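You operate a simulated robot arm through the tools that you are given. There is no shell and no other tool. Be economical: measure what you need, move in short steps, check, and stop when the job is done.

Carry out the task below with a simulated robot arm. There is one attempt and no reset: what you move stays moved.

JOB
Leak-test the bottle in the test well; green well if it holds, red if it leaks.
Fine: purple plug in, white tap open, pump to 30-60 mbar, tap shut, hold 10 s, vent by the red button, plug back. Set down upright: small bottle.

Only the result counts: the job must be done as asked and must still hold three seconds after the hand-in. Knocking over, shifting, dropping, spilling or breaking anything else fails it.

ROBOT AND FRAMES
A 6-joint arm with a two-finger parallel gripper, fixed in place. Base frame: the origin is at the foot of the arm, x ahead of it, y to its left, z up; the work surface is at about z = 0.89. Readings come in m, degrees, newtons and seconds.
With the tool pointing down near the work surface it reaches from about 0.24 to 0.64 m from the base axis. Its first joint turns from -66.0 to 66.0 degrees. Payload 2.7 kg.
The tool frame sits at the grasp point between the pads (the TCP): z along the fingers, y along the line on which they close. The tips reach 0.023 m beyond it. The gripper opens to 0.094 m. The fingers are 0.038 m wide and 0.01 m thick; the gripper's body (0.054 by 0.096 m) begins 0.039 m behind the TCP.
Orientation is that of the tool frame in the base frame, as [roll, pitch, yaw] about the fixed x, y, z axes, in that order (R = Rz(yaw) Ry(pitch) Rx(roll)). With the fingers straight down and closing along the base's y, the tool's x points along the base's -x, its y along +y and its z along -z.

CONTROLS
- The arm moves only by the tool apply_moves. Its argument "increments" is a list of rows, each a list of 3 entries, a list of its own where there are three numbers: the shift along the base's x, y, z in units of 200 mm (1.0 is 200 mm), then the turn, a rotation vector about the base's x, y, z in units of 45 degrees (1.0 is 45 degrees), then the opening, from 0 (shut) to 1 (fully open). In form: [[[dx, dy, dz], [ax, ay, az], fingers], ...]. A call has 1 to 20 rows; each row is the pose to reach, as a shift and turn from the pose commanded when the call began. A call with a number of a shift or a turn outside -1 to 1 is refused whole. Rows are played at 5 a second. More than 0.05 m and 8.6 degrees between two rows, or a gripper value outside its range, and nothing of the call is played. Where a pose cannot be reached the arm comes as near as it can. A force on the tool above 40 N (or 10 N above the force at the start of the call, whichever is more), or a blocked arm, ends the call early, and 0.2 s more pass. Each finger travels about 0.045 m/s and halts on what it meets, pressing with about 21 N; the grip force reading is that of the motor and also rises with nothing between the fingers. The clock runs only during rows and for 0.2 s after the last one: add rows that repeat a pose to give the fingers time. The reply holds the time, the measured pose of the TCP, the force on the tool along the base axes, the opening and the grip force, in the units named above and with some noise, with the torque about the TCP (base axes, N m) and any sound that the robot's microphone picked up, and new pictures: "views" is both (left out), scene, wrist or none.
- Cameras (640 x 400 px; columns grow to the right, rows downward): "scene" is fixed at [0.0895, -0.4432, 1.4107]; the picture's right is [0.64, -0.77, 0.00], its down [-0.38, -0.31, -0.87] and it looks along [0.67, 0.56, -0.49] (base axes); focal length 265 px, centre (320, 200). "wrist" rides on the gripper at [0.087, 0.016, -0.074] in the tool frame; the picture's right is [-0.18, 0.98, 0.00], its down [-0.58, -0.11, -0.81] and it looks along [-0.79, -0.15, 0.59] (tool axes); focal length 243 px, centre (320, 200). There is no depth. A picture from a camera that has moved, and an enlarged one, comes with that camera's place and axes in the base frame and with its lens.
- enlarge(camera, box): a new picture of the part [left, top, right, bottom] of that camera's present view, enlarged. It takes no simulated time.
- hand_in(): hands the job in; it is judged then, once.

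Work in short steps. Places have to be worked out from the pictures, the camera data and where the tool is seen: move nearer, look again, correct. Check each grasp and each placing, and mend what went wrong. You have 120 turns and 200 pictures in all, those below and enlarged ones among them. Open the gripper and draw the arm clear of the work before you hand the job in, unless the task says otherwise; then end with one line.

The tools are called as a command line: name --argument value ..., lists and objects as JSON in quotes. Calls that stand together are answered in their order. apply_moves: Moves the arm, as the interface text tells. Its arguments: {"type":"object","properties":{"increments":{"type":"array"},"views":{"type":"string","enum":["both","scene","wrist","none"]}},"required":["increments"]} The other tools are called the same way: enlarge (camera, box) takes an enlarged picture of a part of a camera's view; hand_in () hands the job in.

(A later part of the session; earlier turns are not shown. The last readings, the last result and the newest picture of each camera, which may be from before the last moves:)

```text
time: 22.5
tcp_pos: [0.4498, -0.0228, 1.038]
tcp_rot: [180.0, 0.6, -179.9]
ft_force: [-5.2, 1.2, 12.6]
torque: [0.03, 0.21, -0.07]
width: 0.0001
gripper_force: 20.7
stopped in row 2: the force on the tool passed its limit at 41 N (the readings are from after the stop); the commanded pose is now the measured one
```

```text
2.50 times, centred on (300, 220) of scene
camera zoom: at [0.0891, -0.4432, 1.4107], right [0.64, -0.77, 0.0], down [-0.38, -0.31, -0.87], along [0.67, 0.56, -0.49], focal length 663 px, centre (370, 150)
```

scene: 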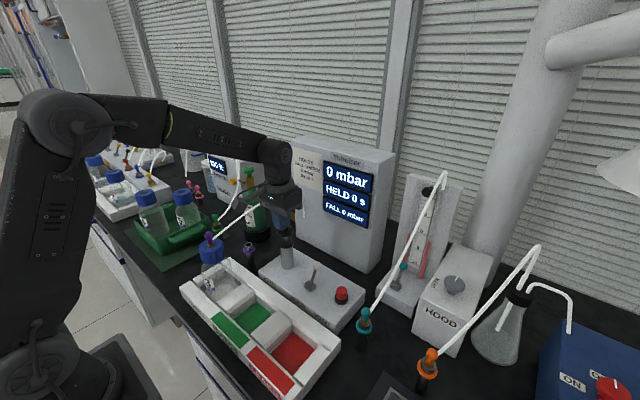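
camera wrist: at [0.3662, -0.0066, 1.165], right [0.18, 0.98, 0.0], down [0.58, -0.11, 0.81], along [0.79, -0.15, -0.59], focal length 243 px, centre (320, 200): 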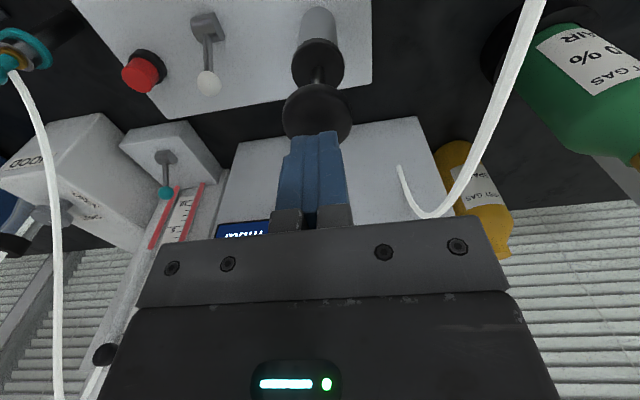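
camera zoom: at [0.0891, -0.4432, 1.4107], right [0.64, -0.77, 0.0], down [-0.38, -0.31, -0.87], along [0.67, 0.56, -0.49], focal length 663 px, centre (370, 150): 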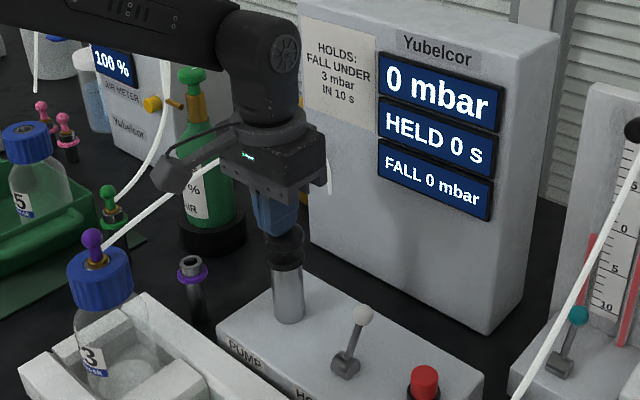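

A full stroke gave no pressure, so the tap is evidently shut in this lean; it must be thrown toward −x. I lift off and go behind the lever (+x side) above the ball.

apply_moves --increments '[[[0, 0, 0.15], [0, 0, 0], 0], [[0, 0, 0.3], [0, 0, 0], 0], [[0.1, -0.2, 0.3], [0, 0, 0], 0], [[0.21, -0.4, 0.3], [0, 0, 0], 0], [[0.21, -0.51, 0.2], [0, 0, 0], 0], [[0.21, -0.51, 0.0], [0, 0, 0], 0], [[0.21, -0.51, 0.0], [0, 0, 0], 0]]' --views "both"

enlarge --camera "scene" --box '[240, 140, 400, 320]'

```text
time: 24.1
tcp_pos: [0.4918, -0.126, 1.0358]
tcp_rot: [-180.0, 0.5, -179.9]
ft_force: [-0.2, 0.4, 1.0]
torque: [-0.01, 0.02, 0.03]
width: 0.0
gripper_force: 20.8
camera wrist: at [0.4032, -0.1083, 1.1103], right [0.18, 0.98, 0.0], down [0.57, -0.11, 0.81], along [0.8, -0.15, -0.58], focal length 243 px, centre (320, 200)
```

scene: 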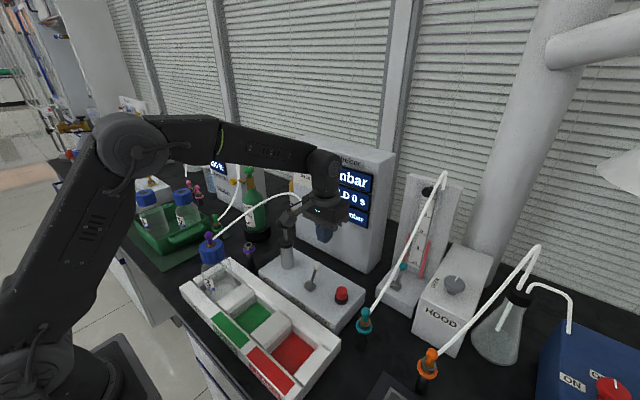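
wrist: 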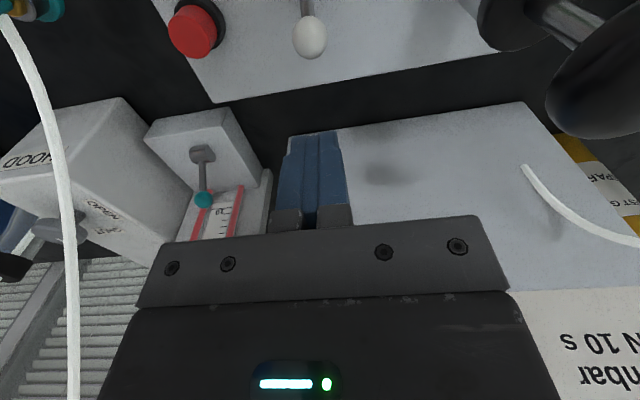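

```text
2.22 times, centred on (320, 230) of scene
camera zoom: at [0.0895, -0.4432, 1.4107], right [0.64, -0.77, 0.0], down [-0.38, -0.31, -0.87], along [0.67, 0.56, -0.49], focal length 590 px, centre (320, 133)
```

zoom: 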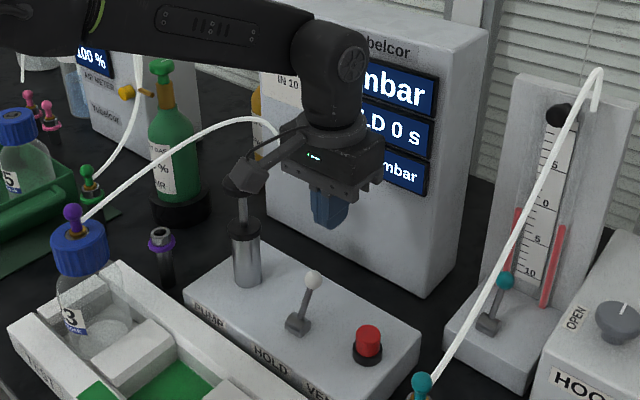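

Ball at about (0.459, −0.125, 0.955). I step 7 mm further +x, lower behind it, and then sweep toward −x.

apply_moves --increments '[[[0.035, 0.005, -0.1], [0, 0, 0], 0], [[0.035, 0.005, -0.22], [0, 0, 0], 0], [[0.035, 0.005, -0.335], [0, 0, 0], 0], [[0.035, 0.005, -0.335], [0, 0, 0], 0]]' --views "wrist"

enlarge --camera "scene" --box '[240, 140, 400, 320]'

```text
time: 25.1
tcp_pos: [0.5, -0.1238, 0.968]
tcp_rot: [180.0, 0.6, -180.0]
ft_force: [-0.2, 0.3, 0.1]
torque: [0.03, 0.01, 0.01]
width: 0.0
gripper_force: 21.1
camera wrist: at [0.4119, -0.1075, 1.0426], right [0.18, 0.98, 0.0], down [0.57, -0.11, 0.81], along [0.8, -0.15, -0.58], focal length 243 px, centre (320, 200)
```

wrist: 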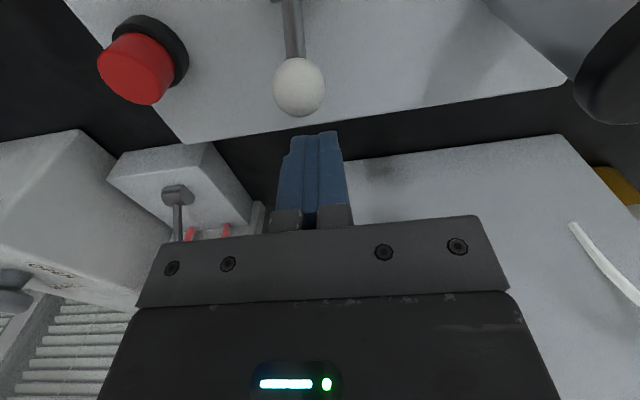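

```text
2.22 times, centred on (320, 230) of scene
camera zoom: at [0.0895, -0.4432, 1.4107], right [0.64, -0.77, 0.0], down [-0.38, -0.31, -0.87], along [0.67, 0.56, -0.49], focal length 590 px, centre (320, 133)
```

zoom: 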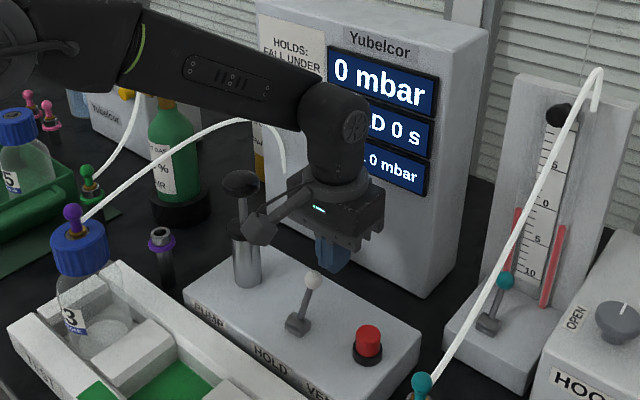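

The fingers stand behind the ball. I sweep toward −x in small steps.

apply_moves --increments '[[[-0.06, 0, 0], [0, 0, 0], 0], [[-0.12, 0, 0], [0, 0, 0], 0], [[-0.18, 0, 0], [0, 0, 0], 0], [[-0.24, 0, 0], [0, 0, 0], 0], [[-0.3, 0, 0], [0, 0, 0], 0], [[-0.34, 0, 0], [0, 0, 0], 0], [[-0.34, 0, 0], [0, 0, 0], 0]]' --views "wrist"

enlarge --camera "scene" --box '[240, 140, 400, 320]'

```text
time: 26.7
tcp_pos: [0.4388, -0.1227, 0.9702]
tcp_rot: [-179.8, 1.9, -179.8]
ft_force: [8.9, 0.4, -1.4]
torque: [-0.07, -0.22, 0.02]
width: 0.0
gripper_force: 21.5
stopped in row 7: the force on the tool passed its limit at 42 N (the readings are from after the stop); the commanded pose is now the measured one
camera wrist: at [0.3473, -0.1069, 1.0426], right [0.18, 0.98, 0.0], down [0.55, -0.1, 0.83], along [0.81, -0.15, -0.56], focal length 243 px, centre (320, 200)
```

wrist: 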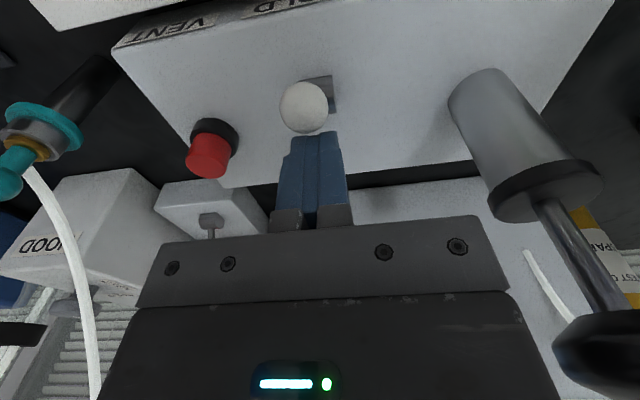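

```text
2.22 times, centred on (320, 230) of scene
camera zoom: at [0.0897, -0.4432, 1.4107], right [0.64, -0.77, 0.0], down [-0.38, -0.31, -0.87], along [0.67, 0.56, -0.49], focal length 590 px, centre (320, 133)
```

zoom: 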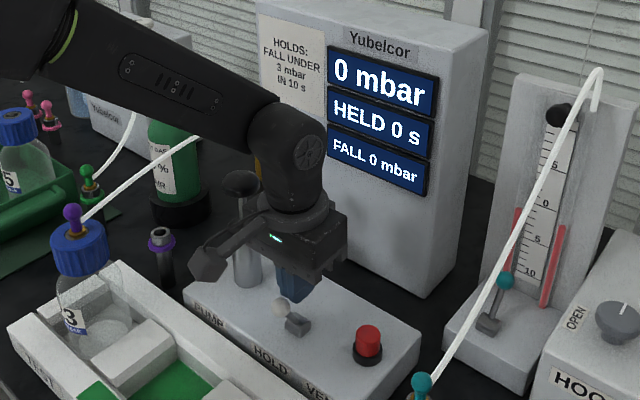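

The lever is thrown fully to −x. I back off, straighten the small tilt, and return over the pump knob.

apply_moves --increments '[[[0.06, 0, 0], [0, 0.042, 0], 0], [[0.12, 0, 0.1], [0, 0.042, 0], 0], [[0.12, 0, 0.32], [0, 0.042, 0], 0], [[0.1, 0, 0.55], [0, 0.042, 0], 0], [[0.06, 0.2, 0.6], [0, 0.042, 0], 0], [[0.055, 0.4, 0.6], [0, 0.042, 0], 0], [[0.055, 0.495, 0.55], [0, 0.042, 0], 0], [[0.055, 0.495, 0.55], [0, 0.042, 0], 0]]' --views "wrist"

enlarge --camera "scene" --box '[240, 140, 400, 320]'

```text
time: 28.5
tcp_pos: [0.4474, -0.0227, 1.0817]
tcp_rot: [-179.8, -0.3, -179.9]
ft_force: [0.0, -1.4, 1.0]
torque: [-0.03, 0.01, -0.03]
width: 0.0002
gripper_force: 21.0
camera wrist: at [0.3602, -0.0072, 1.157], right [0.18, 0.98, 0.0], down [0.59, -0.11, 0.8], along [0.79, -0.15, -0.59], focal length 243 px, centre (320, 200)
```

wrist: 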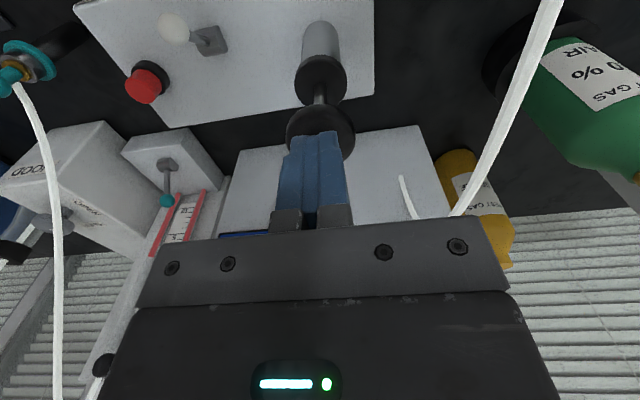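

```text
2.22 times, centred on (320, 230) of scene
camera zoom: at [0.0895, -0.4432, 1.4107], right [0.64, -0.77, 0.0], down [-0.38, -0.31, -0.87], along [0.67, 0.56, -0.49], focal length 590 px, centre (320, 133)
```

zoom: 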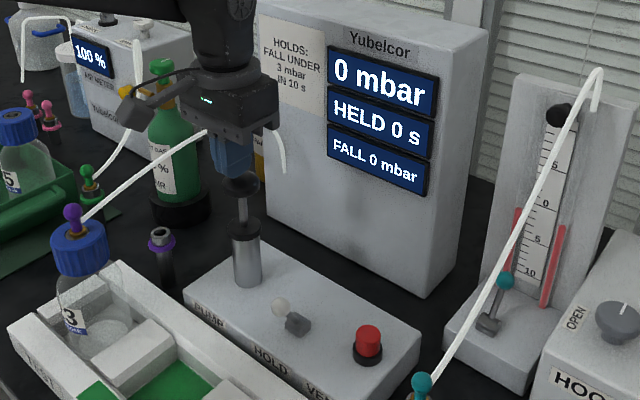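

Now a partial pump stroke (about 8 mm), checking the gauge.

apply_moves --increments '[[[0.01, 0, -0.07], [0, 0, 0], 0], [[0.01, 0, -0.135], [0, 0, 0], 0], [[0.01, 0, -0.135], [0, 0, 0], 0]]' --views "none"

enlarge --camera "scene" --box '[240, 140, 400, 320]'

```text
time: 29.3
tcp_pos: [0.448, -0.0243, 1.0545]
tcp_rot: [-179.8, -0.2, -179.8]
ft_force: [1.2, -1.7, 4.5]
torque: [-0.03, -0.08, -0.06]
width: 0.0001
gripper_force: 21.3
```

```text
2.22 times, centred on (320, 230) of scene
camera zoom: at [0.0894, -0.4433, 1.4107], right [0.64, -0.77, 0.0], down [-0.38, -0.31, -0.87], along [0.67, 0.56, -0.49], focal length 590 px, centre (320, 133)
```

zoom: 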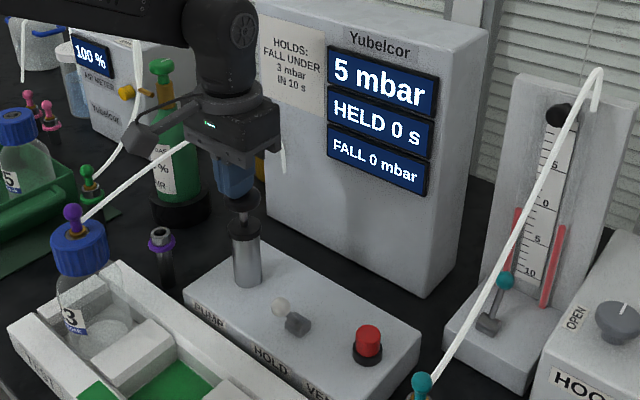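

The tap is open: pressure rises (5 mbar). I finish this stroke.

apply_moves --increments '[[[0, 0, -0.04], [0, 0, 0], 0], [[0, 0, -0.07], [0, 0, 0], 0], [[0, 0, -0.07], [0, 0, 0], 0]]' --views "none"

enlarge --camera "scene" --box '[300, 140, 400, 240]'

```text
time: 30.1
tcp_pos: [0.4479, -0.0238, 1.0407]
tcp_rot: [-179.8, -0.2, -179.9]
ft_force: [3.6, 1.3, 6.7]
torque: [0.03, -0.23, -0.02]
width: 0.0001
gripper_force: 21.2
```

```text
4.00 times, centred on (350, 190) of scene
camera zoom: at [0.0895, -0.4432, 1.4107], right [0.64, -0.77, 0.0], down [-0.38, -0.31, -0.87], along [0.67, 0.56, -0.49], focal length 1061 px, centre (200, 240)
```

zoom: 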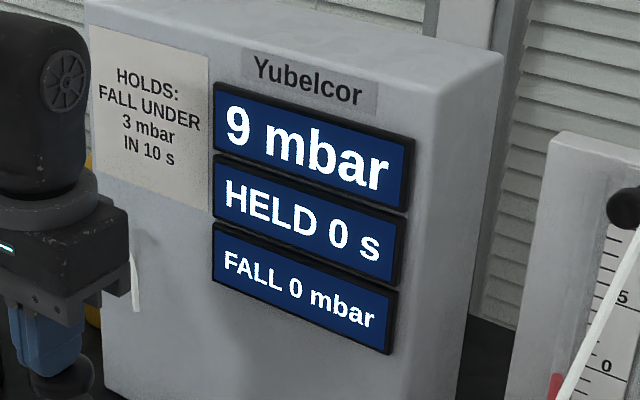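

About 9–10 mbar per stroke. I do two more strokes and read again.

apply_moves --increments '[[[0, 0, 0.07], [0, 0, 0], 0], [[0, 0, 0.14], [0, 0, 0], 0], [[0, 0, 0.14], [0, 0, 0], 0], [[0, 0, 0.07], [0, 0, 0], 0], [[0, 0, 0], [0, 0, 0], 0], [[0, 0, 0], [0, 0, 0], 0], [[0, 0, 0.07], [0, 0, 0], 0], [[0, 0, 0.14], [0, 0, 0], 0], [[0, 0, 0.14], [0, 0, 0], 0], [[0, 0, 0.07], [0, 0, 0], 0], [[0, 0, 0], [0, 0, 0], 0], [[0, 0, 0], [0, 0, 0], 0]]' --views "none"

enlarge --camera "scene" --box '[300, 140, 400, 240]'

```text
time: 32.7
tcp_pos: [0.4482, -0.0228, 1.039]
tcp_rot: [-179.8, -0.2, -179.8]
ft_force: [-1.6, 2.0, 6.3]
torque: [0.02, -0.08, 0.01]
width: 0.0001
gripper_force: 20.7
```

```text
4.00 times, centred on (350, 190) of scene
camera zoom: at [0.0893, -0.4432, 1.4107], right [0.64, -0.77, 0.0], down [-0.38, -0.31, -0.87], along [0.67, 0.56, -0.49], focal length 1061 px, centre (200, 240)
```

zoom: 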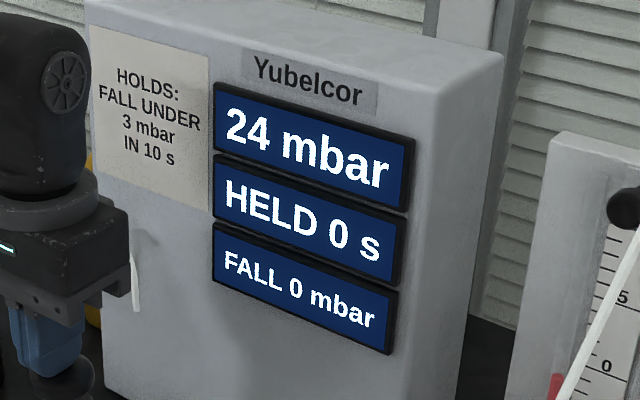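

24 mbar. Three more strokes should give about 46–48.

apply_moves --increments '[[[0, 0, 0.07], [0, 0, 0], 0], [[0, 0, 0.14], [0, 0, 0], 0], [[0, 0, 0.14], [0, 0, 0], 0], [[0, 0, 0.07], [0, 0, 0], 0], [[0, 0, 0], [0, 0, 0], 0], [[0, 0, 0], [0, 0, 0], 0], [[0, 0, 0.07], [0, 0, 0], 0], [[0, 0, 0.14], [0, 0, 0], 0], [[0, 0, 0.14], [0, 0, 0], 0], [[0, 0, 0.07], [0, 0, 0], 0], [[0, 0, 0], [0, 0, 0], 0], [[0, 0, 0], [0, 0, 0], 0], [[0, 0, 0.07], [0, 0, 0], 0], [[0, 0, 0.14], [0, 0, 0], 0], [[0, 0, 0.14], [0, 0, 0], 0], [[0, 0, 0.07], [0, 0, 0], 0], [[0, 0, 0], [0, 0, 0], 0], [[0, 0, 0], [0, 0, 0], 0]]' --views "none"

enlarge --camera "scene" --box '[300, 140, 400, 240]'

```text
time: 36.5
tcp_pos: [0.4502, -0.0242, 1.0388]
tcp_rot: [-179.7, -0.2, -179.7]
ft_force: [-0.4, 3.8, 6.8]
torque: [0.11, -0.06, 0.03]
width: 0.0001
gripper_force: 20.9
```

```text
4.00 times, centred on (350, 190) of scene
camera zoom: at [0.0893, -0.4431, 1.4107], right [0.64, -0.77, 0.0], down [-0.38, -0.31, -0.87], along [0.67, 0.56, -0.49], focal length 1061 px, centre (200, 240)
```

zoom: 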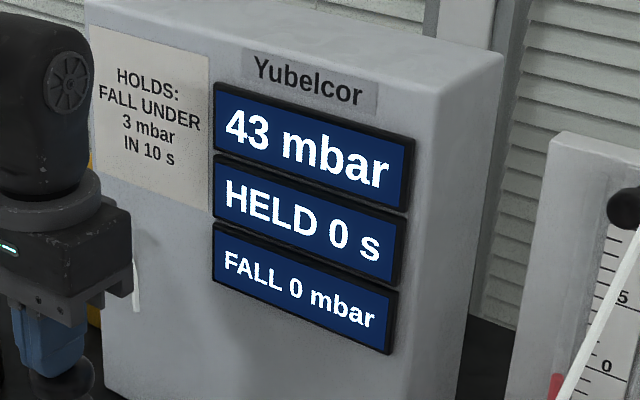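

43 mbar, in range. I lift off, cross to the −x side of the lever and lower there.

apply_moves --increments '[[[0, 0, 0.2], [0, 0, 0], 0], [[-0.15, -0.1, 0.25], [0, 0, 0], 0], [[-0.3, -0.25, 0.25], [0, 0, 0], 0], [[-0.42, -0.42, 0.2], [0, 0, 0], 0], [[-0.43, -0.51, 0.05], [0, 0, 0], 0], [[-0.43, -0.51, -0.15], [0, 0, 0], 0], [[-0.43, -0.51, -0.355], [0, 0, 0], 0], [[-0.43, -0.51, -0.355], [0, 0, 0], 0]]' --views "wrist"

enlarge --camera "scene" --box '[240, 140, 400, 320]'

```text
time: 38.3
tcp_pos: [0.3648, -0.1264, 0.9676]
tcp_rot: [-179.9, -0.3, -179.8]
ft_force: [0.1, 0.0, 0.4]
torque: [-0.01, 0.02, 0.0]
width: 0.0
gripper_force: 21.3
camera wrist: at [0.2768, -0.1102, 1.0426], right [0.18, 0.98, 0.0], down [0.59, -0.1, 0.8], along [0.79, -0.15, -0.59], focal length 243 px, centre (320, 200)
```

wrist: 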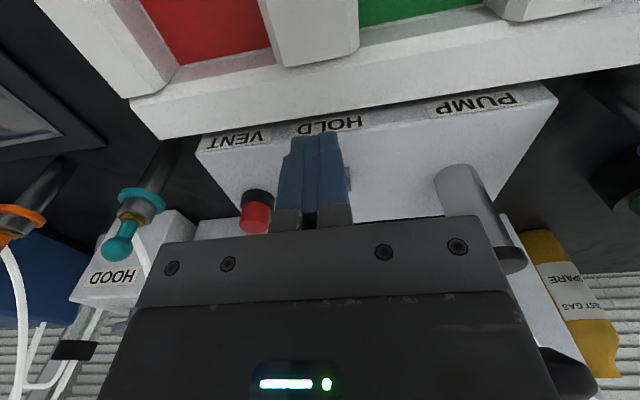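

```text
2.22 times, centred on (320, 230) of scene
camera zoom: at [0.0895, -0.4432, 1.4107], right [0.64, -0.77, 0.0], down [-0.38, -0.31, -0.87], along [0.67, 0.56, -0.49], focal length 590 px, centre (320, 133)
```

zoom: 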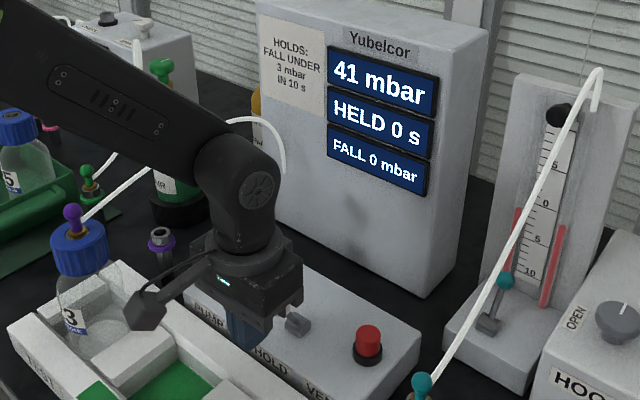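

Pressure is 41 mbar. I sweep toward +x to shut the tap.

apply_moves --increments '[[[0.06, 0, 0], [0, 0, 0], 0], [[0.12, 0, 0], [0, 0, 0], 0], [[0.18, 0, 0], [0, 0, 0], 0], [[0.24, 0, 0], [0, 0, 0], 0], [[0.29, 0, 0], [0, 0, 0], 0], [[0.33, 0, 0], [0, 0, 0], 0], [[0.36, 0, 0], [0, 0, 0], 0], [[0.36, 0, 0], [0, 0, 0], 0]]' --views "wrist"

enlarge --camera "scene" --box '[240, 140, 400, 320]'

```text
time: 40.1
tcp_pos: [0.4333, -0.1269, 0.9672]
tcp_rot: [-179.8, -0.7, -179.9]
ft_force: [-23.3, 0.2, 6.2]
torque: [0.11, 0.25, 0.05]
width: 0.0002
gripper_force: 20.5
camera wrist: at [0.3461, -0.1099, 1.0431], right [0.18, 0.98, 0.0], down [0.59, -0.11, 0.8], along [0.79, -0.15, -0.6], focal length 243 px, centre (320, 200)
```

wrist: 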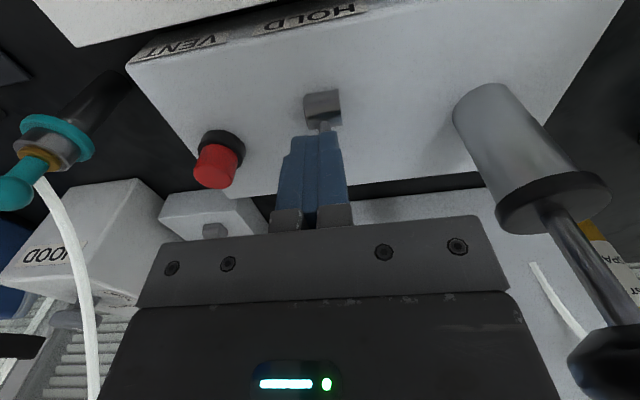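

```text
2.22 times, centred on (320, 230) of scene
camera zoom: at [0.0887, -0.4432, 1.4107], right [0.64, -0.77, 0.0], down [-0.38, -0.31, -0.87], along [0.67, 0.56, -0.49], focal length 590 px, centre (320, 133)
```

zoom: 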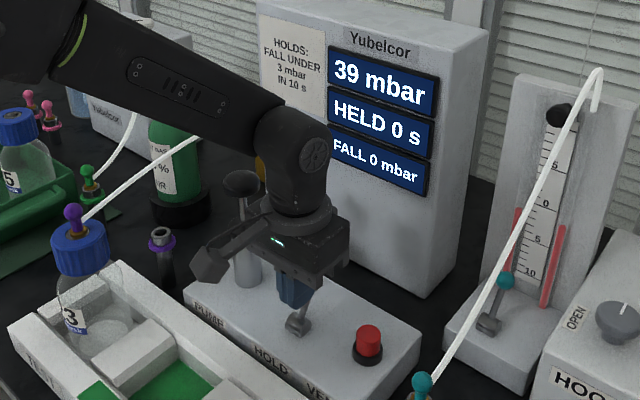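

The lever is at its stop. I withdraw, rise and wait above the red button while the hold counts.

apply_moves --increments '[[[-0.08, 0, 0], [0, 0, 0], 0], [[-0.15, 0, 0.1], [0, 0, 0], 0], [[-0.15, 0, 0.3], [0, 0, 0], 0], [[0.0, -0.2, 0.35], [0, 0, 0], 0], [[0.07, -0.39, 0.35], [0, 0, 0], 0], [[0.07, -0.39, 0.35], [0, 0, 0], 0]]' --views "wrist"

enlarge --camera "scene" --box '[240, 140, 400, 320]'

```text
refused: row 4 steps farther than a row can; nothing moved
```

```text
2.22 times, centred on (320, 230) of scene
camera zoom: at [0.0887, -0.4432, 1.4107], right [0.64, -0.77, 0.0], down [-0.38, -0.31, -0.87], along [0.67, 0.56, -0.49], focal length 590 px, centre (320, 133)
```

zoom: 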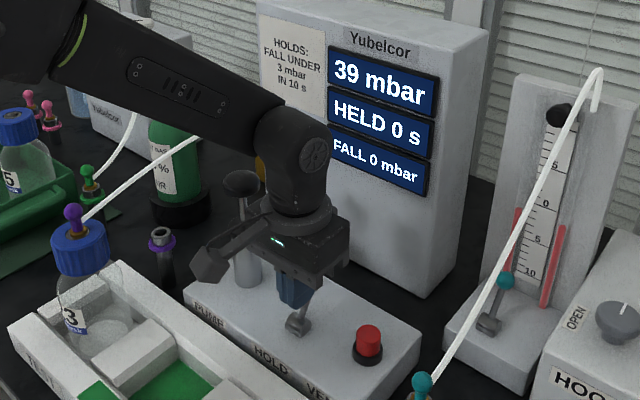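

One step was too long, so I split it.

apply_moves --increments '[[[-0.08, 0, 0], [0, 0, 0], 0], [[-0.15, 0, 0.1], [0, 0, 0], 0], [[-0.15, 0, 0.3], [0, 0, 0], 0], [[-0.08, -0.1, 0.35], [0, 0, 0], 0], [[0.0, -0.25, 0.35], [0, 0, 0], 0], [[0.07, -0.39, 0.35], [0, 0, 0], 0], [[0.07, -0.39, 0.35], [0, 0, 0], 0]]' --views "wrist"

enlarge --camera "scene" --box '[240, 140, 400, 320]'

```text
time: 41.7
tcp_pos: [0.4476, -0.2047, 1.0372]
tcp_rot: [-179.8, -0.2, -179.8]
ft_force: [-0.2, -0.1, 0.6]
torque: [0.04, 0.01, -0.02]
width: 0.0
gripper_force: 21.1
camera wrist: at [0.3596, -0.1879, 1.1128], right [0.18, 0.98, 0.0], down [0.59, -0.1, 0.8], along [0.79, -0.15, -0.59], focal length 243 px, centre (320, 200)
```

wrist: 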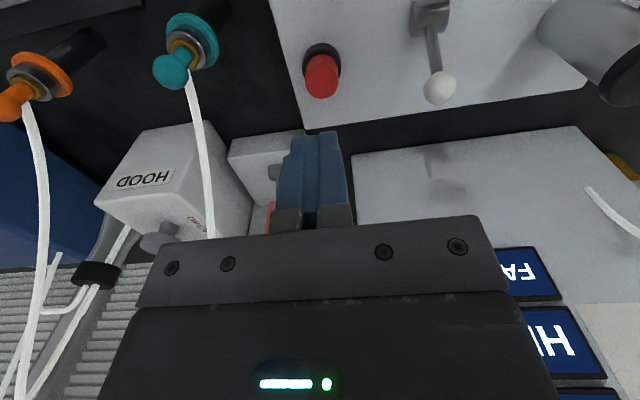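

```text
2.22 times, centred on (320, 230) of scene
camera zoom: at [0.0895, -0.4432, 1.4107], right [0.64, -0.77, 0.0], down [-0.38, -0.31, -0.87], along [0.67, 0.56, -0.49], focal length 590 px, centre (320, 133)
```

zoom: 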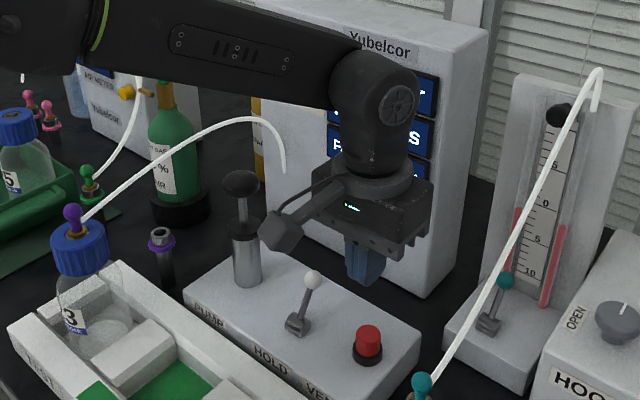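

The arm hides the display; the button is directly below. I move aside to a pose that leaves the display visible and wait.

apply_moves --increments '[[[-0.1, 0.1, 0.15], [0, 0, 0], 0], [[-0.2, 0.25, 0.3], [0, 0, 0], 0], [[-0.3, 0.42, 0.4], [0, 0, 0], 0], [[-0.35, 0.58, 0.45], [0, 0, 0], 0], [[-0.35, 0.72, 0.45], [0, 0, 0], 0], [[-0.35, 0.72, 0.45], [0, 0, 0], 0]]' --views "none"

enlarge --camera "scene" --box '[240, 140, 400, 320]'

```text
time: 43.1
tcp_pos: [0.3771, -0.0613, 1.1286]
tcp_rot: [-179.7, -0.3, -179.8]
ft_force: [0.4, -0.2, -0.1]
torque: [0.05, 0.01, 0.03]
width: 0.0001
gripper_force: 20.9
```

```text
2.22 times, centred on (320, 230) of scene
camera zoom: at [0.0895, -0.4432, 1.4107], right [0.64, -0.77, 0.0], down [-0.38, -0.31, -0.87], along [0.67, 0.56, -0.49], focal length 590 px, centre (320, 133)
```

zoom: 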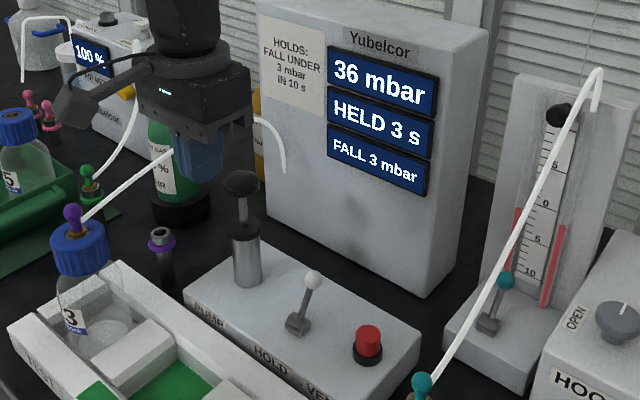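

It falls about 1 mbar/s. I wait out the full 10 s hold.

apply_moves --increments '[[[0, 0, 0], [0, 0, 0], 0], [[0, 0, 0], [0, 0, 0], 0], [[0, 0, 0], [0, 0, 0], 0], [[0, 0, 0], [0, 0, 0], 0], [[0, 0, 0], [0, 0, 0], 0], [[0, 0, 0], [0, 0, 0], 0], [[0, 0, 0], [0, 0, 0], 0], [[0, 0, 0], [0, 0, 0], 0], [[0, 0, 0], [0, 0, 0], 0], [[0, 0, 0], [0, 0, 0], 0], [[0, 0, 0], [0, 0, 0], 0], [[0, 0, 0], [0, 0, 0], 0], [[0, 0, 0], [0, 0, 0], 0], [[0, 0, 0], [0, 0, 0], 0], [[0, 0, 0], [0, 0, 0], 0], [[0, 0, 0], [0, 0, 0], 0], [[0, 0, 0], [0, 0, 0], 0], [[0, 0, 0], [0, 0, 0], 0], [[0, 0, 0], [0, 0, 0], 0], [[0, 0, 0], [0, 0, 0], 0]]' --views "none"

apply_moves --increments '[[[0, 0, 0], [0, 0, 0], 0], [[0, 0, 0], [0, 0, 0], 0], [[0, 0, 0], [0, 0, 0], 0], [[0, 0, 0], [0, 0, 0], 0], [[0, 0, 0], [0, 0, 0], 0], [[0, 0, 0], [0, 0, 0], 0], [[0, 0, 0], [0, 0, 0], 0], [[0, 0, 0], [0, 0, 0], 0], [[0, 0, 0], [0, 0, 0], 0], [[0, 0, 0], [0, 0, 0], 0], [[0, 0, 0], [0, 0, 0], 0], [[0, 0, 0], [0, 0, 0], 0], [[0, 0, 0], [0, 0, 0], 0], [[0, 0, 0], [0, 0, 0], 0], [[0, 0, 0], [0, 0, 0], 0], [[0, 0, 0], [0, 0, 0], 0], [[0, 0, 0], [0, 0, 0], 0], [[0, 0, 0], [0, 0, 0], 0], [[0, 0, 0], [0, 0, 0], 0], [[0, 0, 0], [0, 0, 0], 0]]' --views "none"

enlarge --camera "scene" --box '[240, 140, 400, 320]'

```text
time: 47.3
tcp_pos: [0.3771, -0.0608, 1.1282]
tcp_rot: [-179.7, -0.2, -179.8]
ft_force: [0.1, -0.9, 0.2]
torque: [0.0, -0.02, 0.01]
width: 0.0002
gripper_force: 21.4
```

```text
time: 51.5
tcp_pos: [0.3764, -0.0606, 1.1268]
tcp_rot: [-179.8, -0.3, -179.8]
ft_force: [0.9, 0.7, 0.3]
torque: [-0.02, -0.01, -0.04]
width: 0.0001
gripper_force: 21.1
```

```text
2.22 times, centred on (320, 230) of scene
camera zoom: at [0.0895, -0.4432, 1.4107], right [0.64, -0.77, 0.0], down [-0.38, -0.31, -0.87], along [0.67, 0.56, -0.49], focal length 590 px, centre (320, 133)
```

zoom: 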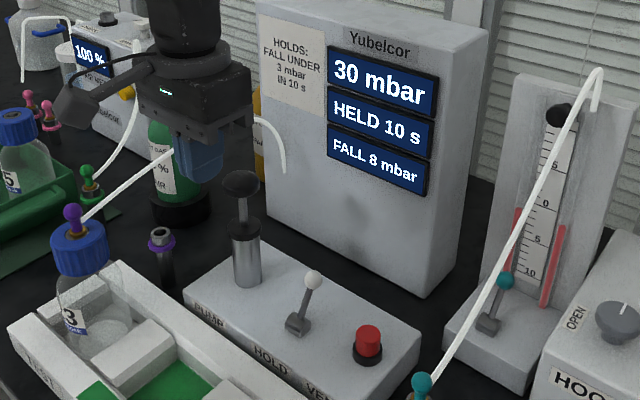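

HELD 10 s, FALL 8 mbar: a leak per the rule. I double check that the plug is fully seated, so that the leak is not just the connection.

enlarge --camera "scene" --box '[190, 220, 230, 260]'

```text
10.00 times, centred on (210, 240) of scene
camera zoom: at [0.0895, -0.4432, 1.4107], right [0.64, -0.77, 0.0], down [-0.38, -0.31, -0.87], along [0.67, 0.56, -0.49], focal length 2654 px, centre (1420, -200)
```

zoom: 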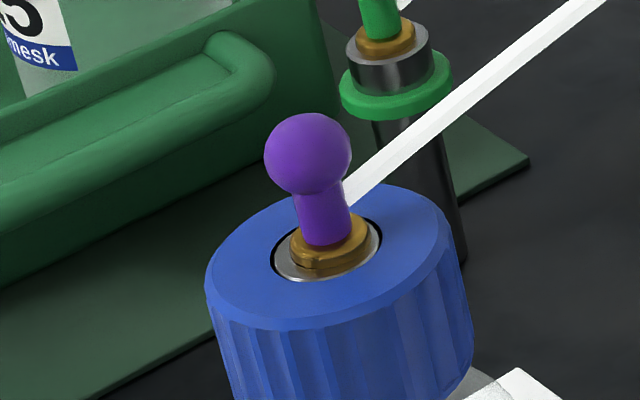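

The brass flange looks seated on the port, though I'll recheck it by pressing after venting. Now I go back over the red button and lower to just above it.

apply_moves --increments '[[[0, -0.15, 0], [0, 0, 0], 0], [[0.1, -0.3, -0.1], [0, 0, 0], 0], [[0.2, -0.45, -0.2], [0, 0, 0], 0], [[0.3, -0.6, -0.3], [0, 0, 0], 0], [[0.36, -0.72, -0.45], [0, 0, 0], 0], [[0.36, -0.72, -0.65], [0, 0, 0], 0], [[0.36, -0.72, -0.8], [0, 0, 0], 0], [[0.36, -0.72, -0.8], [0, 0, 0], 0]]' --views "wrist"

enlarge --camera "scene" --box '[240, 140, 400, 320]'

```text
time: 53.3
tcp_pos: [0.451, -0.2043, 0.9671]
tcp_rot: [-179.8, -0.3, -180.0]
ft_force: [-0.4, 0.1, 0.1]
torque: [-0.01, 0.02, 0.02]
width: 0.0
gripper_force: 21.5
camera wrist: at [0.3629, -0.1871, 1.0423], right [0.18, 0.98, 0.0], down [0.59, -0.1, 0.8], along [0.79, -0.15, -0.59], focal length 243 px, centre (320, 200)
```

wrist: 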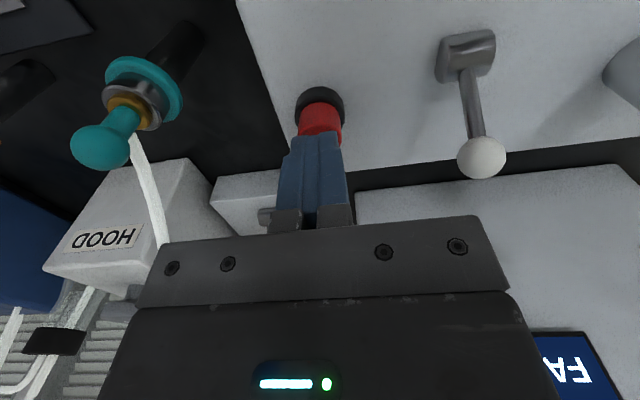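

```text
2.22 times, centred on (320, 230) of scene
camera zoom: at [0.0895, -0.4432, 1.4107], right [0.64, -0.77, 0.0], down [-0.38, -0.31, -0.87], along [0.67, 0.56, -0.49], focal length 590 px, centre (320, 133)
```

zoom: 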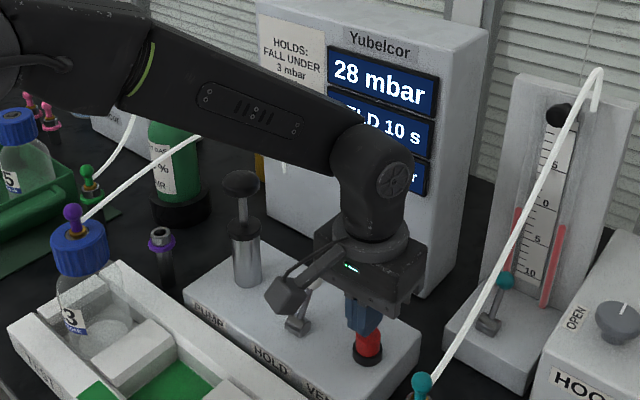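

The fingers are over the red button. I press it in steps and watch the pressure.

apply_moves --increments '[[[0, 0, -0.03], [0, 0, 0], 0], [[0, 0, -0.06], [0, 0, 0], 0], [[0, 0, -0.08], [0, 0, 0], 0], [[0, 0, -0.1], [0, 0, 0], 0], [[0, 0, -0.1], [0, 0, 0], 0], [[0, 0, -0.1], [0, 0, 0], 0]]' --views "none"

enlarge --camera "scene" --box '[240, 140, 400, 320]'

```text
time: 54.7
tcp_pos: [0.4523, -0.2046, 0.9481]
tcp_rot: [-179.8, -0.2, -179.8]
ft_force: [0.0, -0.9, 2.3]
torque: [0.0, -0.03, -0.01]
width: 0.0
gripper_force: 20.6
```

```text
2.22 times, centred on (320, 230) of scene
camera zoom: at [0.0894, -0.4432, 1.4107], right [0.64, -0.77, 0.0], down [-0.38, -0.31, -0.87], along [0.67, 0.56, -0.49], focal length 590 px, centre (320, 133)
```

zoom: 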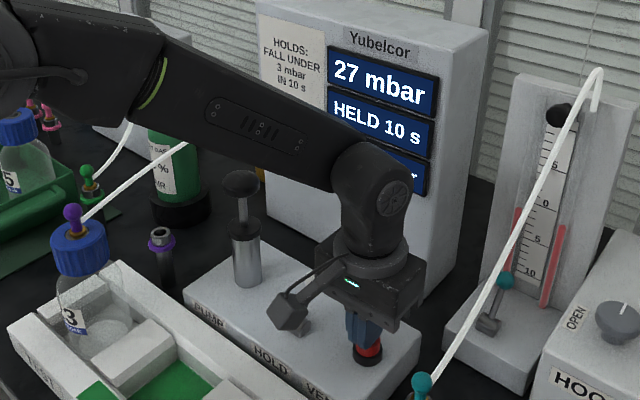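

Only 2.3 N so far; I press further.

apply_moves --increments '[[[0, 0, -0.015], [0, 0, 0], 0], [[0, 0, -0.03], [0, 0, 0], 0], [[0, 0, -0.04], [0, 0, 0], 0], [[0, 0, -0.04], [0, 0, 0], 0], [[0, 0, -0.04], [0, 0, 0], 0]]' --views "none"

enlarge --camera "scene" --box '[240, 140, 400, 320]'

```text
time: 55.9
tcp_pos: [0.4511, -0.2025, 0.9402]
tcp_rot: [-179.8, -0.2, -179.8]
ft_force: [-1.1, 3.3, 10.5]
torque: [0.09, -0.02, 0.08]
width: 0.0
gripper_force: 20.8
heard: click
```

```text
2.22 times, centred on (320, 230) of scene
camera zoom: at [0.0893, -0.443, 1.4107], right [0.64, -0.77, 0.0], down [-0.38, -0.31, -0.87], along [0.67, 0.56, -0.49], focal length 590 px, centre (320, 133)
```

zoom: 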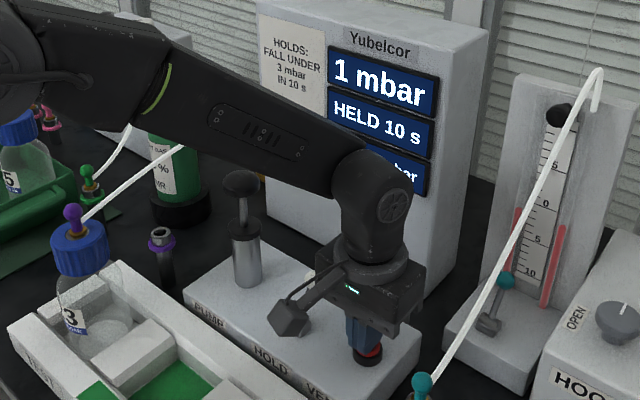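

The vent clicked and pressure is at 1 mbar. I hold a bit longer, then rise and move toward the bottle.

apply_moves --increments '[[[0, 0, 0], [0, 0, 0], 0], [[0, 0, 0], [0, 0, 0], 0], [[0, 0, 0], [0, 0, 0], 0], [[0, 0, 0.2], [0, 0, 0], 0], [[0, 0, 0.4], [0, 0, 0], 0], [[-0.05, 0, 0.63], [0, 0, 0], 0], [[-0.15, 0, 0.85], [0, 0, 0], 0], [[-0.35, 0.05, 0.95], [0, 0, 0], 0], [[-0.55, 0.15, 0.95], [0, 0, 0], 0], [[-0.74, 0.25, 0.95], [0, 0, 0], 0], [[-0.74, 0.5, 0.95], [0, 0, 0], 0.1], [[-0.74, 0.75, 0.95], [0, 0, 0], 0.3], [[-0.74, 0.95, 0.95], [0, 0, 0], 0.5], [[-0.74, 0.95, 0.95], [0, 0, 0], 0.5]]' --views "both"

enlarge --camera "scene" --box '[240, 140, 400, 320]'

```text
time: 58.9
tcp_pos: [0.3016, -0.0138, 1.1293]
tcp_rot: [-179.9, -0.4, -179.9]
ft_force: [-0.1, 0.7, -0.3]
torque: [0.04, 0.05, 0.02]
width: 0.0472
gripper_force: 0.1
camera wrist: at [0.2143, 0.0031, 1.2054], right [0.18, 0.98, 0.0], down [0.59, -0.11, 0.8], along [0.79, -0.15, -0.59], focal length 243 px, centre (320, 200)
```

scene: 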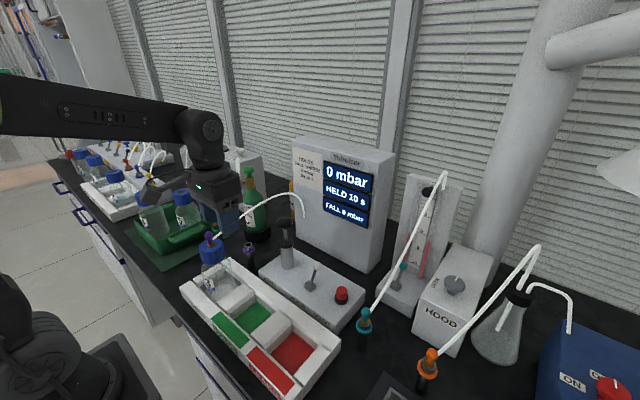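
wrist: 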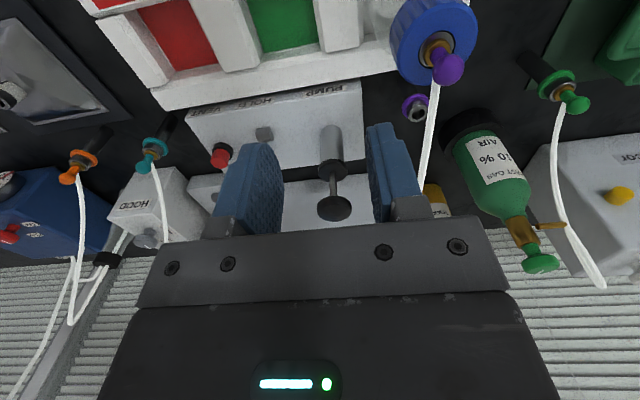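

```text
2.22 times, centred on (320, 230) of scene
camera zoom: at [0.0895, -0.4432, 1.4107], right [0.64, -0.77, 0.0], down [-0.38, -0.31, -0.87], along [0.67, 0.56, -0.49], focal length 590 px, centre (320, 133)
```

zoom: 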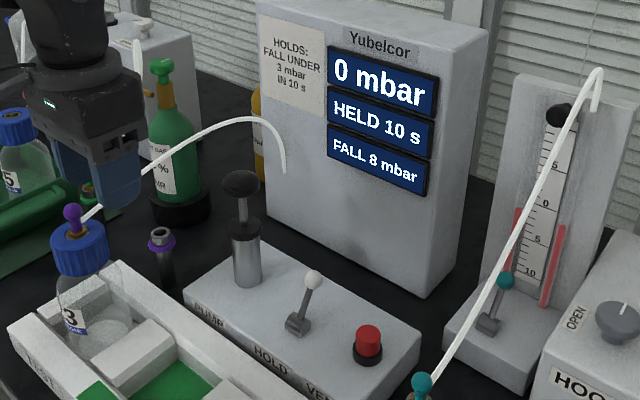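

Vented to 0. I check seating by pressing the plug's ball with closed fingers (contact expected near TCP z 1.072).

apply_moves --increments '[[[0, 0.15, 0], [0, 0, 0], 0.2], [[0, 0.3, 0], [0, 0, 0], 0], [[0.003, 0.42, 0], [0, 0, 0], 0], [[0.003, 0.42, -0.1], [0, 0, 0], 0], [[0.003, 0.42, -0.2], [0, 0, 0], 0], [[0.003, 0.42, -0.25], [0, 0, 0], 0], [[0.003, 0.42, -0.27], [0, 0, 0], 0], [[0.003, 0.42, -0.29], [0, 0, 0], 0], [[0.003, 0.42, -0.29], [0, 0, 0], 0]]' --views "wrist"

enlarge --camera "scene" --box '[190, 220, 230, 260]'

```text
time: 60.9
tcp_pos: [0.3054, 0.0687, 1.0736]
tcp_rot: [-179.9, 0.0, -179.8]
ft_force: [-1.8, 1.3, 19.0]
torque: [0.04, 0.0, -0.02]
width: 0.0001
gripper_force: 20.7
camera wrist: at [0.2168, 0.0859, 1.1485], right [0.18, 0.98, 0.0], down [0.58, -0.11, 0.81], along [0.79, -0.15, -0.59], focal length 243 px, centre (320, 200)
```

wrist: 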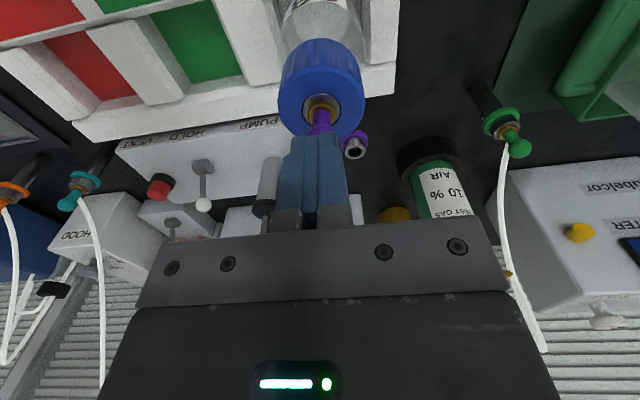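

```text
10.00 times, centred on (210, 240) of scene
camera zoom: at [0.0892, -0.4432, 1.4107], right [0.64, -0.77, 0.0], down [-0.38, -0.31, -0.87], along [0.67, 0.56, -0.49], focal length 2654 px, centre (1420, -200)
```

zoom: 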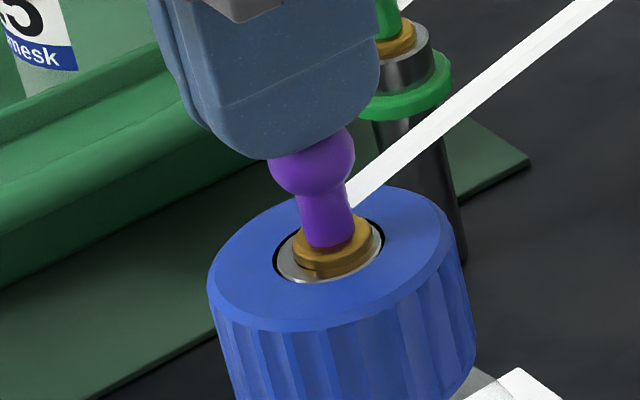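

19 N and the plug does not move: it is fully seated, so the leak verdict stands. I rise, open, and regrip the ball.

apply_moves --increments '[[[0, 0, 0.15], [0, 0, 0], 0.1], [[0, 0, 0.2], [0, 0, 0], 0.5], [[0, 0, 0.2], [0, 0, 0], 0.5], [[0, 0, 0.2], [0, 0, 0], 0.5], [[-0.003, 0, 0.05], [0, 0, 0], 0.5], [[-0.003, 0, -0.06], [0, 0, 0], 0.5], [[-0.003, 0, -0.115], [0, 0, 0], 0.5], [[-0.003, 0, -0.115], [0, 0, 0], 0.5]]' --views "wrist"

```text
time: 62.7
tcp_pos: [0.3036, 0.0688, 1.0507]
tcp_rot: [-179.7, -0.3, -179.8]
ft_force: [-0.3, 0.3, 0.8]
torque: [-0.06, 0.0, -0.04]
width: 0.0472
gripper_force: 0.0
camera wrist: at [0.2171, 0.0854, 1.1256], right [0.18, 0.98, 0.0], down [0.59, -0.11, 0.8], along [0.79, -0.15, -0.59], focal length 243 px, centre (320, 200)
```

wrist: 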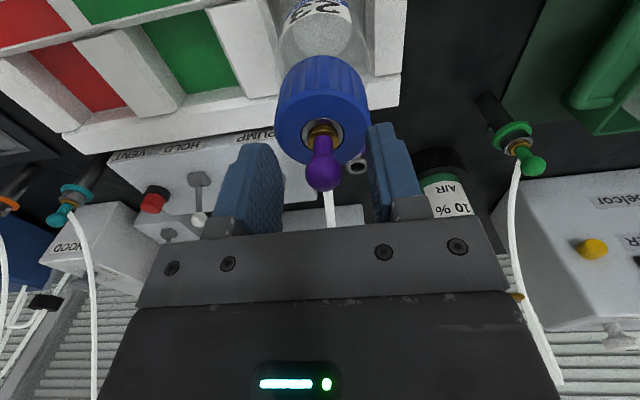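

The ball sits about 1 mm to +y; I correct and close.

apply_moves --increments '[[[0, 0.006, 0], [0, 0, 0], 0.5], [[0, 0.006, 0], [0, 0, 0], 0.25], [[0, 0.006, 0], [0, 0, 0], 0.0], [[0, 0.006, 0], [0, 0, 0], 0.0], [[0, 0.006, 0], [0, 0, 0], 0.0]]' --views "none"

```text
time: 63.9
tcp_pos: [0.3024, 0.0713, 1.0502]
tcp_rot: [-179.8, -0.3, -179.9]
ft_force: [-0.2, 0.7, 0.2]
torque: [0.03, 0.0, 0.04]
width: 0.0175
gripper_force: 21.0
```

Good grip, no side load. I pull the plug straight up and check that it comes free of the bottle.

apply_moves --increments '[[[0, 0, 0.05], [0, 0, 0], 0], [[0, 0, 0.1], [0, 0, 0], 0], [[0, 0, 0.15], [0, 0, 0], 0], [[0, 0, 0.22], [0, 0, 0], 0], [[0, 0, 0.35], [0, 0, 0], 0], [[0, 0, 0.35], [0, 0, 0], 0]]' --views "both"

```text
time: 65.3
tcp_pos: [0.3044, 0.0713, 1.1203]
tcp_rot: [-179.7, -0.3, -179.9]
ft_force: [-0.6, 0.2, -0.1]
torque: [0.0, -0.04, 0.03]
width: 0.0177
gripper_force: 20.8
camera wrist: at [0.2163, 0.0873, 1.1949], right [0.18, 0.98, 0.0], down [0.59, -0.1, 0.8], along [0.79, -0.15, -0.59], focal length 243 px, centre (320, 200)
```

scene: 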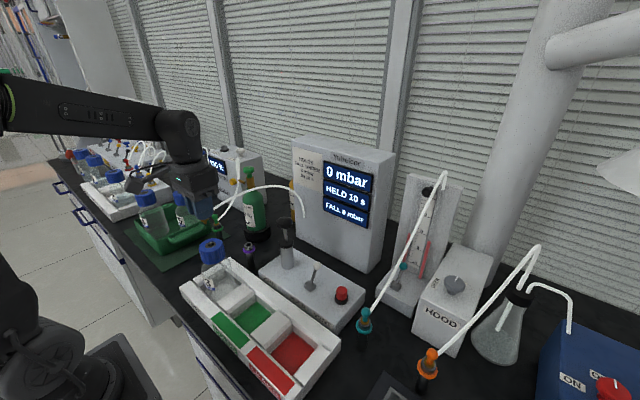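
wrist: 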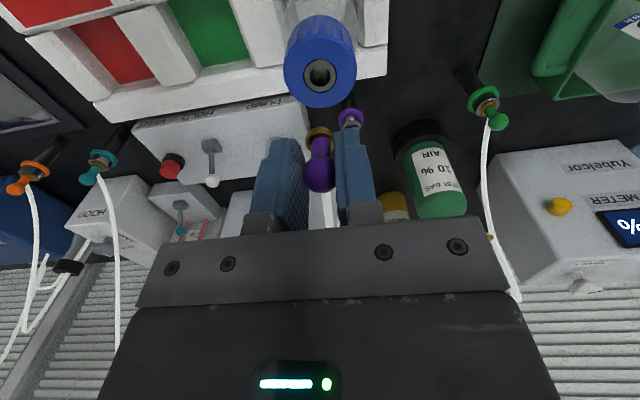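

The plug is free. I carry it back above the parking post (0.410, 0.090).

apply_moves --increments '[[[0.18, 0.03, 0], [0, 0, 0], 0], [[0.36, 0.06, 0], [0, 0, 0], 0], [[0.5325, 0.095, -0.05], [0, 0, 0], 0], [[0.5325, 0.095, -0.25], [0, 0, 0], 0], [[0.5325, 0.095, -0.43], [0, 0, 0], 0], [[0.5325, 0.095, -0.43], [0, 0, 0], 0]]' --views "none"

enlarge --camera "wrist" --box '[260, 40, 380, 210]'

enlarge --camera "scene" --box '[210, 190, 290, 290]'

```text
time: 66.7
tcp_pos: [0.4094, 0.0914, 1.034]
tcp_rot: [-179.8, -0.2, -179.9]
ft_force: [0.1, 0.1, -0.7]
torque: [-0.01, -0.01, 0.01]
width: 0.0176
gripper_force: 21.0
```

```text
2.35 times, centred on (320, 125) of wrist
camera zoom: at [0.322, 0.1082, 1.1081], right [0.18, 0.98, 0.0], down [0.58, -0.11, 0.8], along [0.79, -0.15, -0.59], focal length 571 px, centre (320, 376)
```

zoom: 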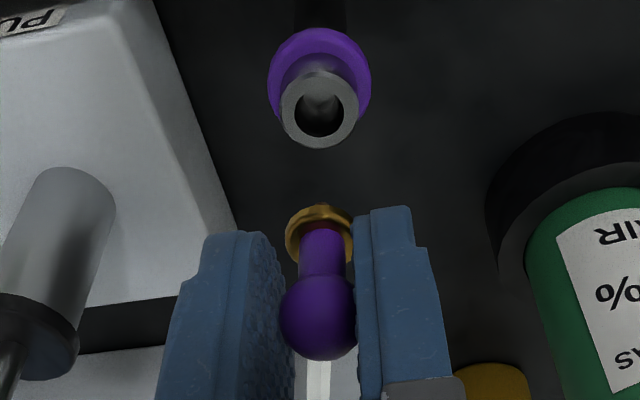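

```text
4.00 times, centred on (250, 240) of scene
camera zoom: at [0.0895, -0.4432, 1.4107], right [0.64, -0.77, 0.0], down [-0.38, -0.31, -0.87], along [0.67, 0.56, -0.49], focal length 1061 px, centre (600, 40)
```

zoom: 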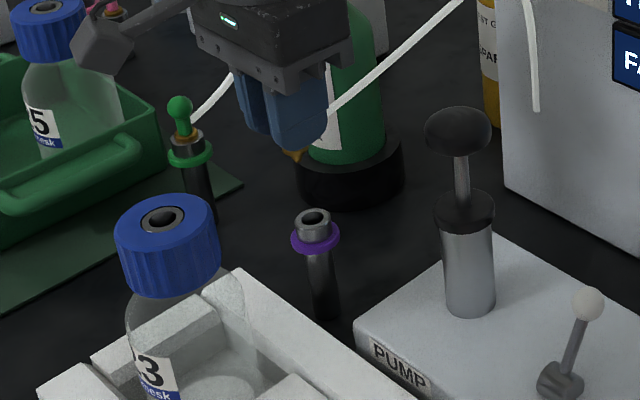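

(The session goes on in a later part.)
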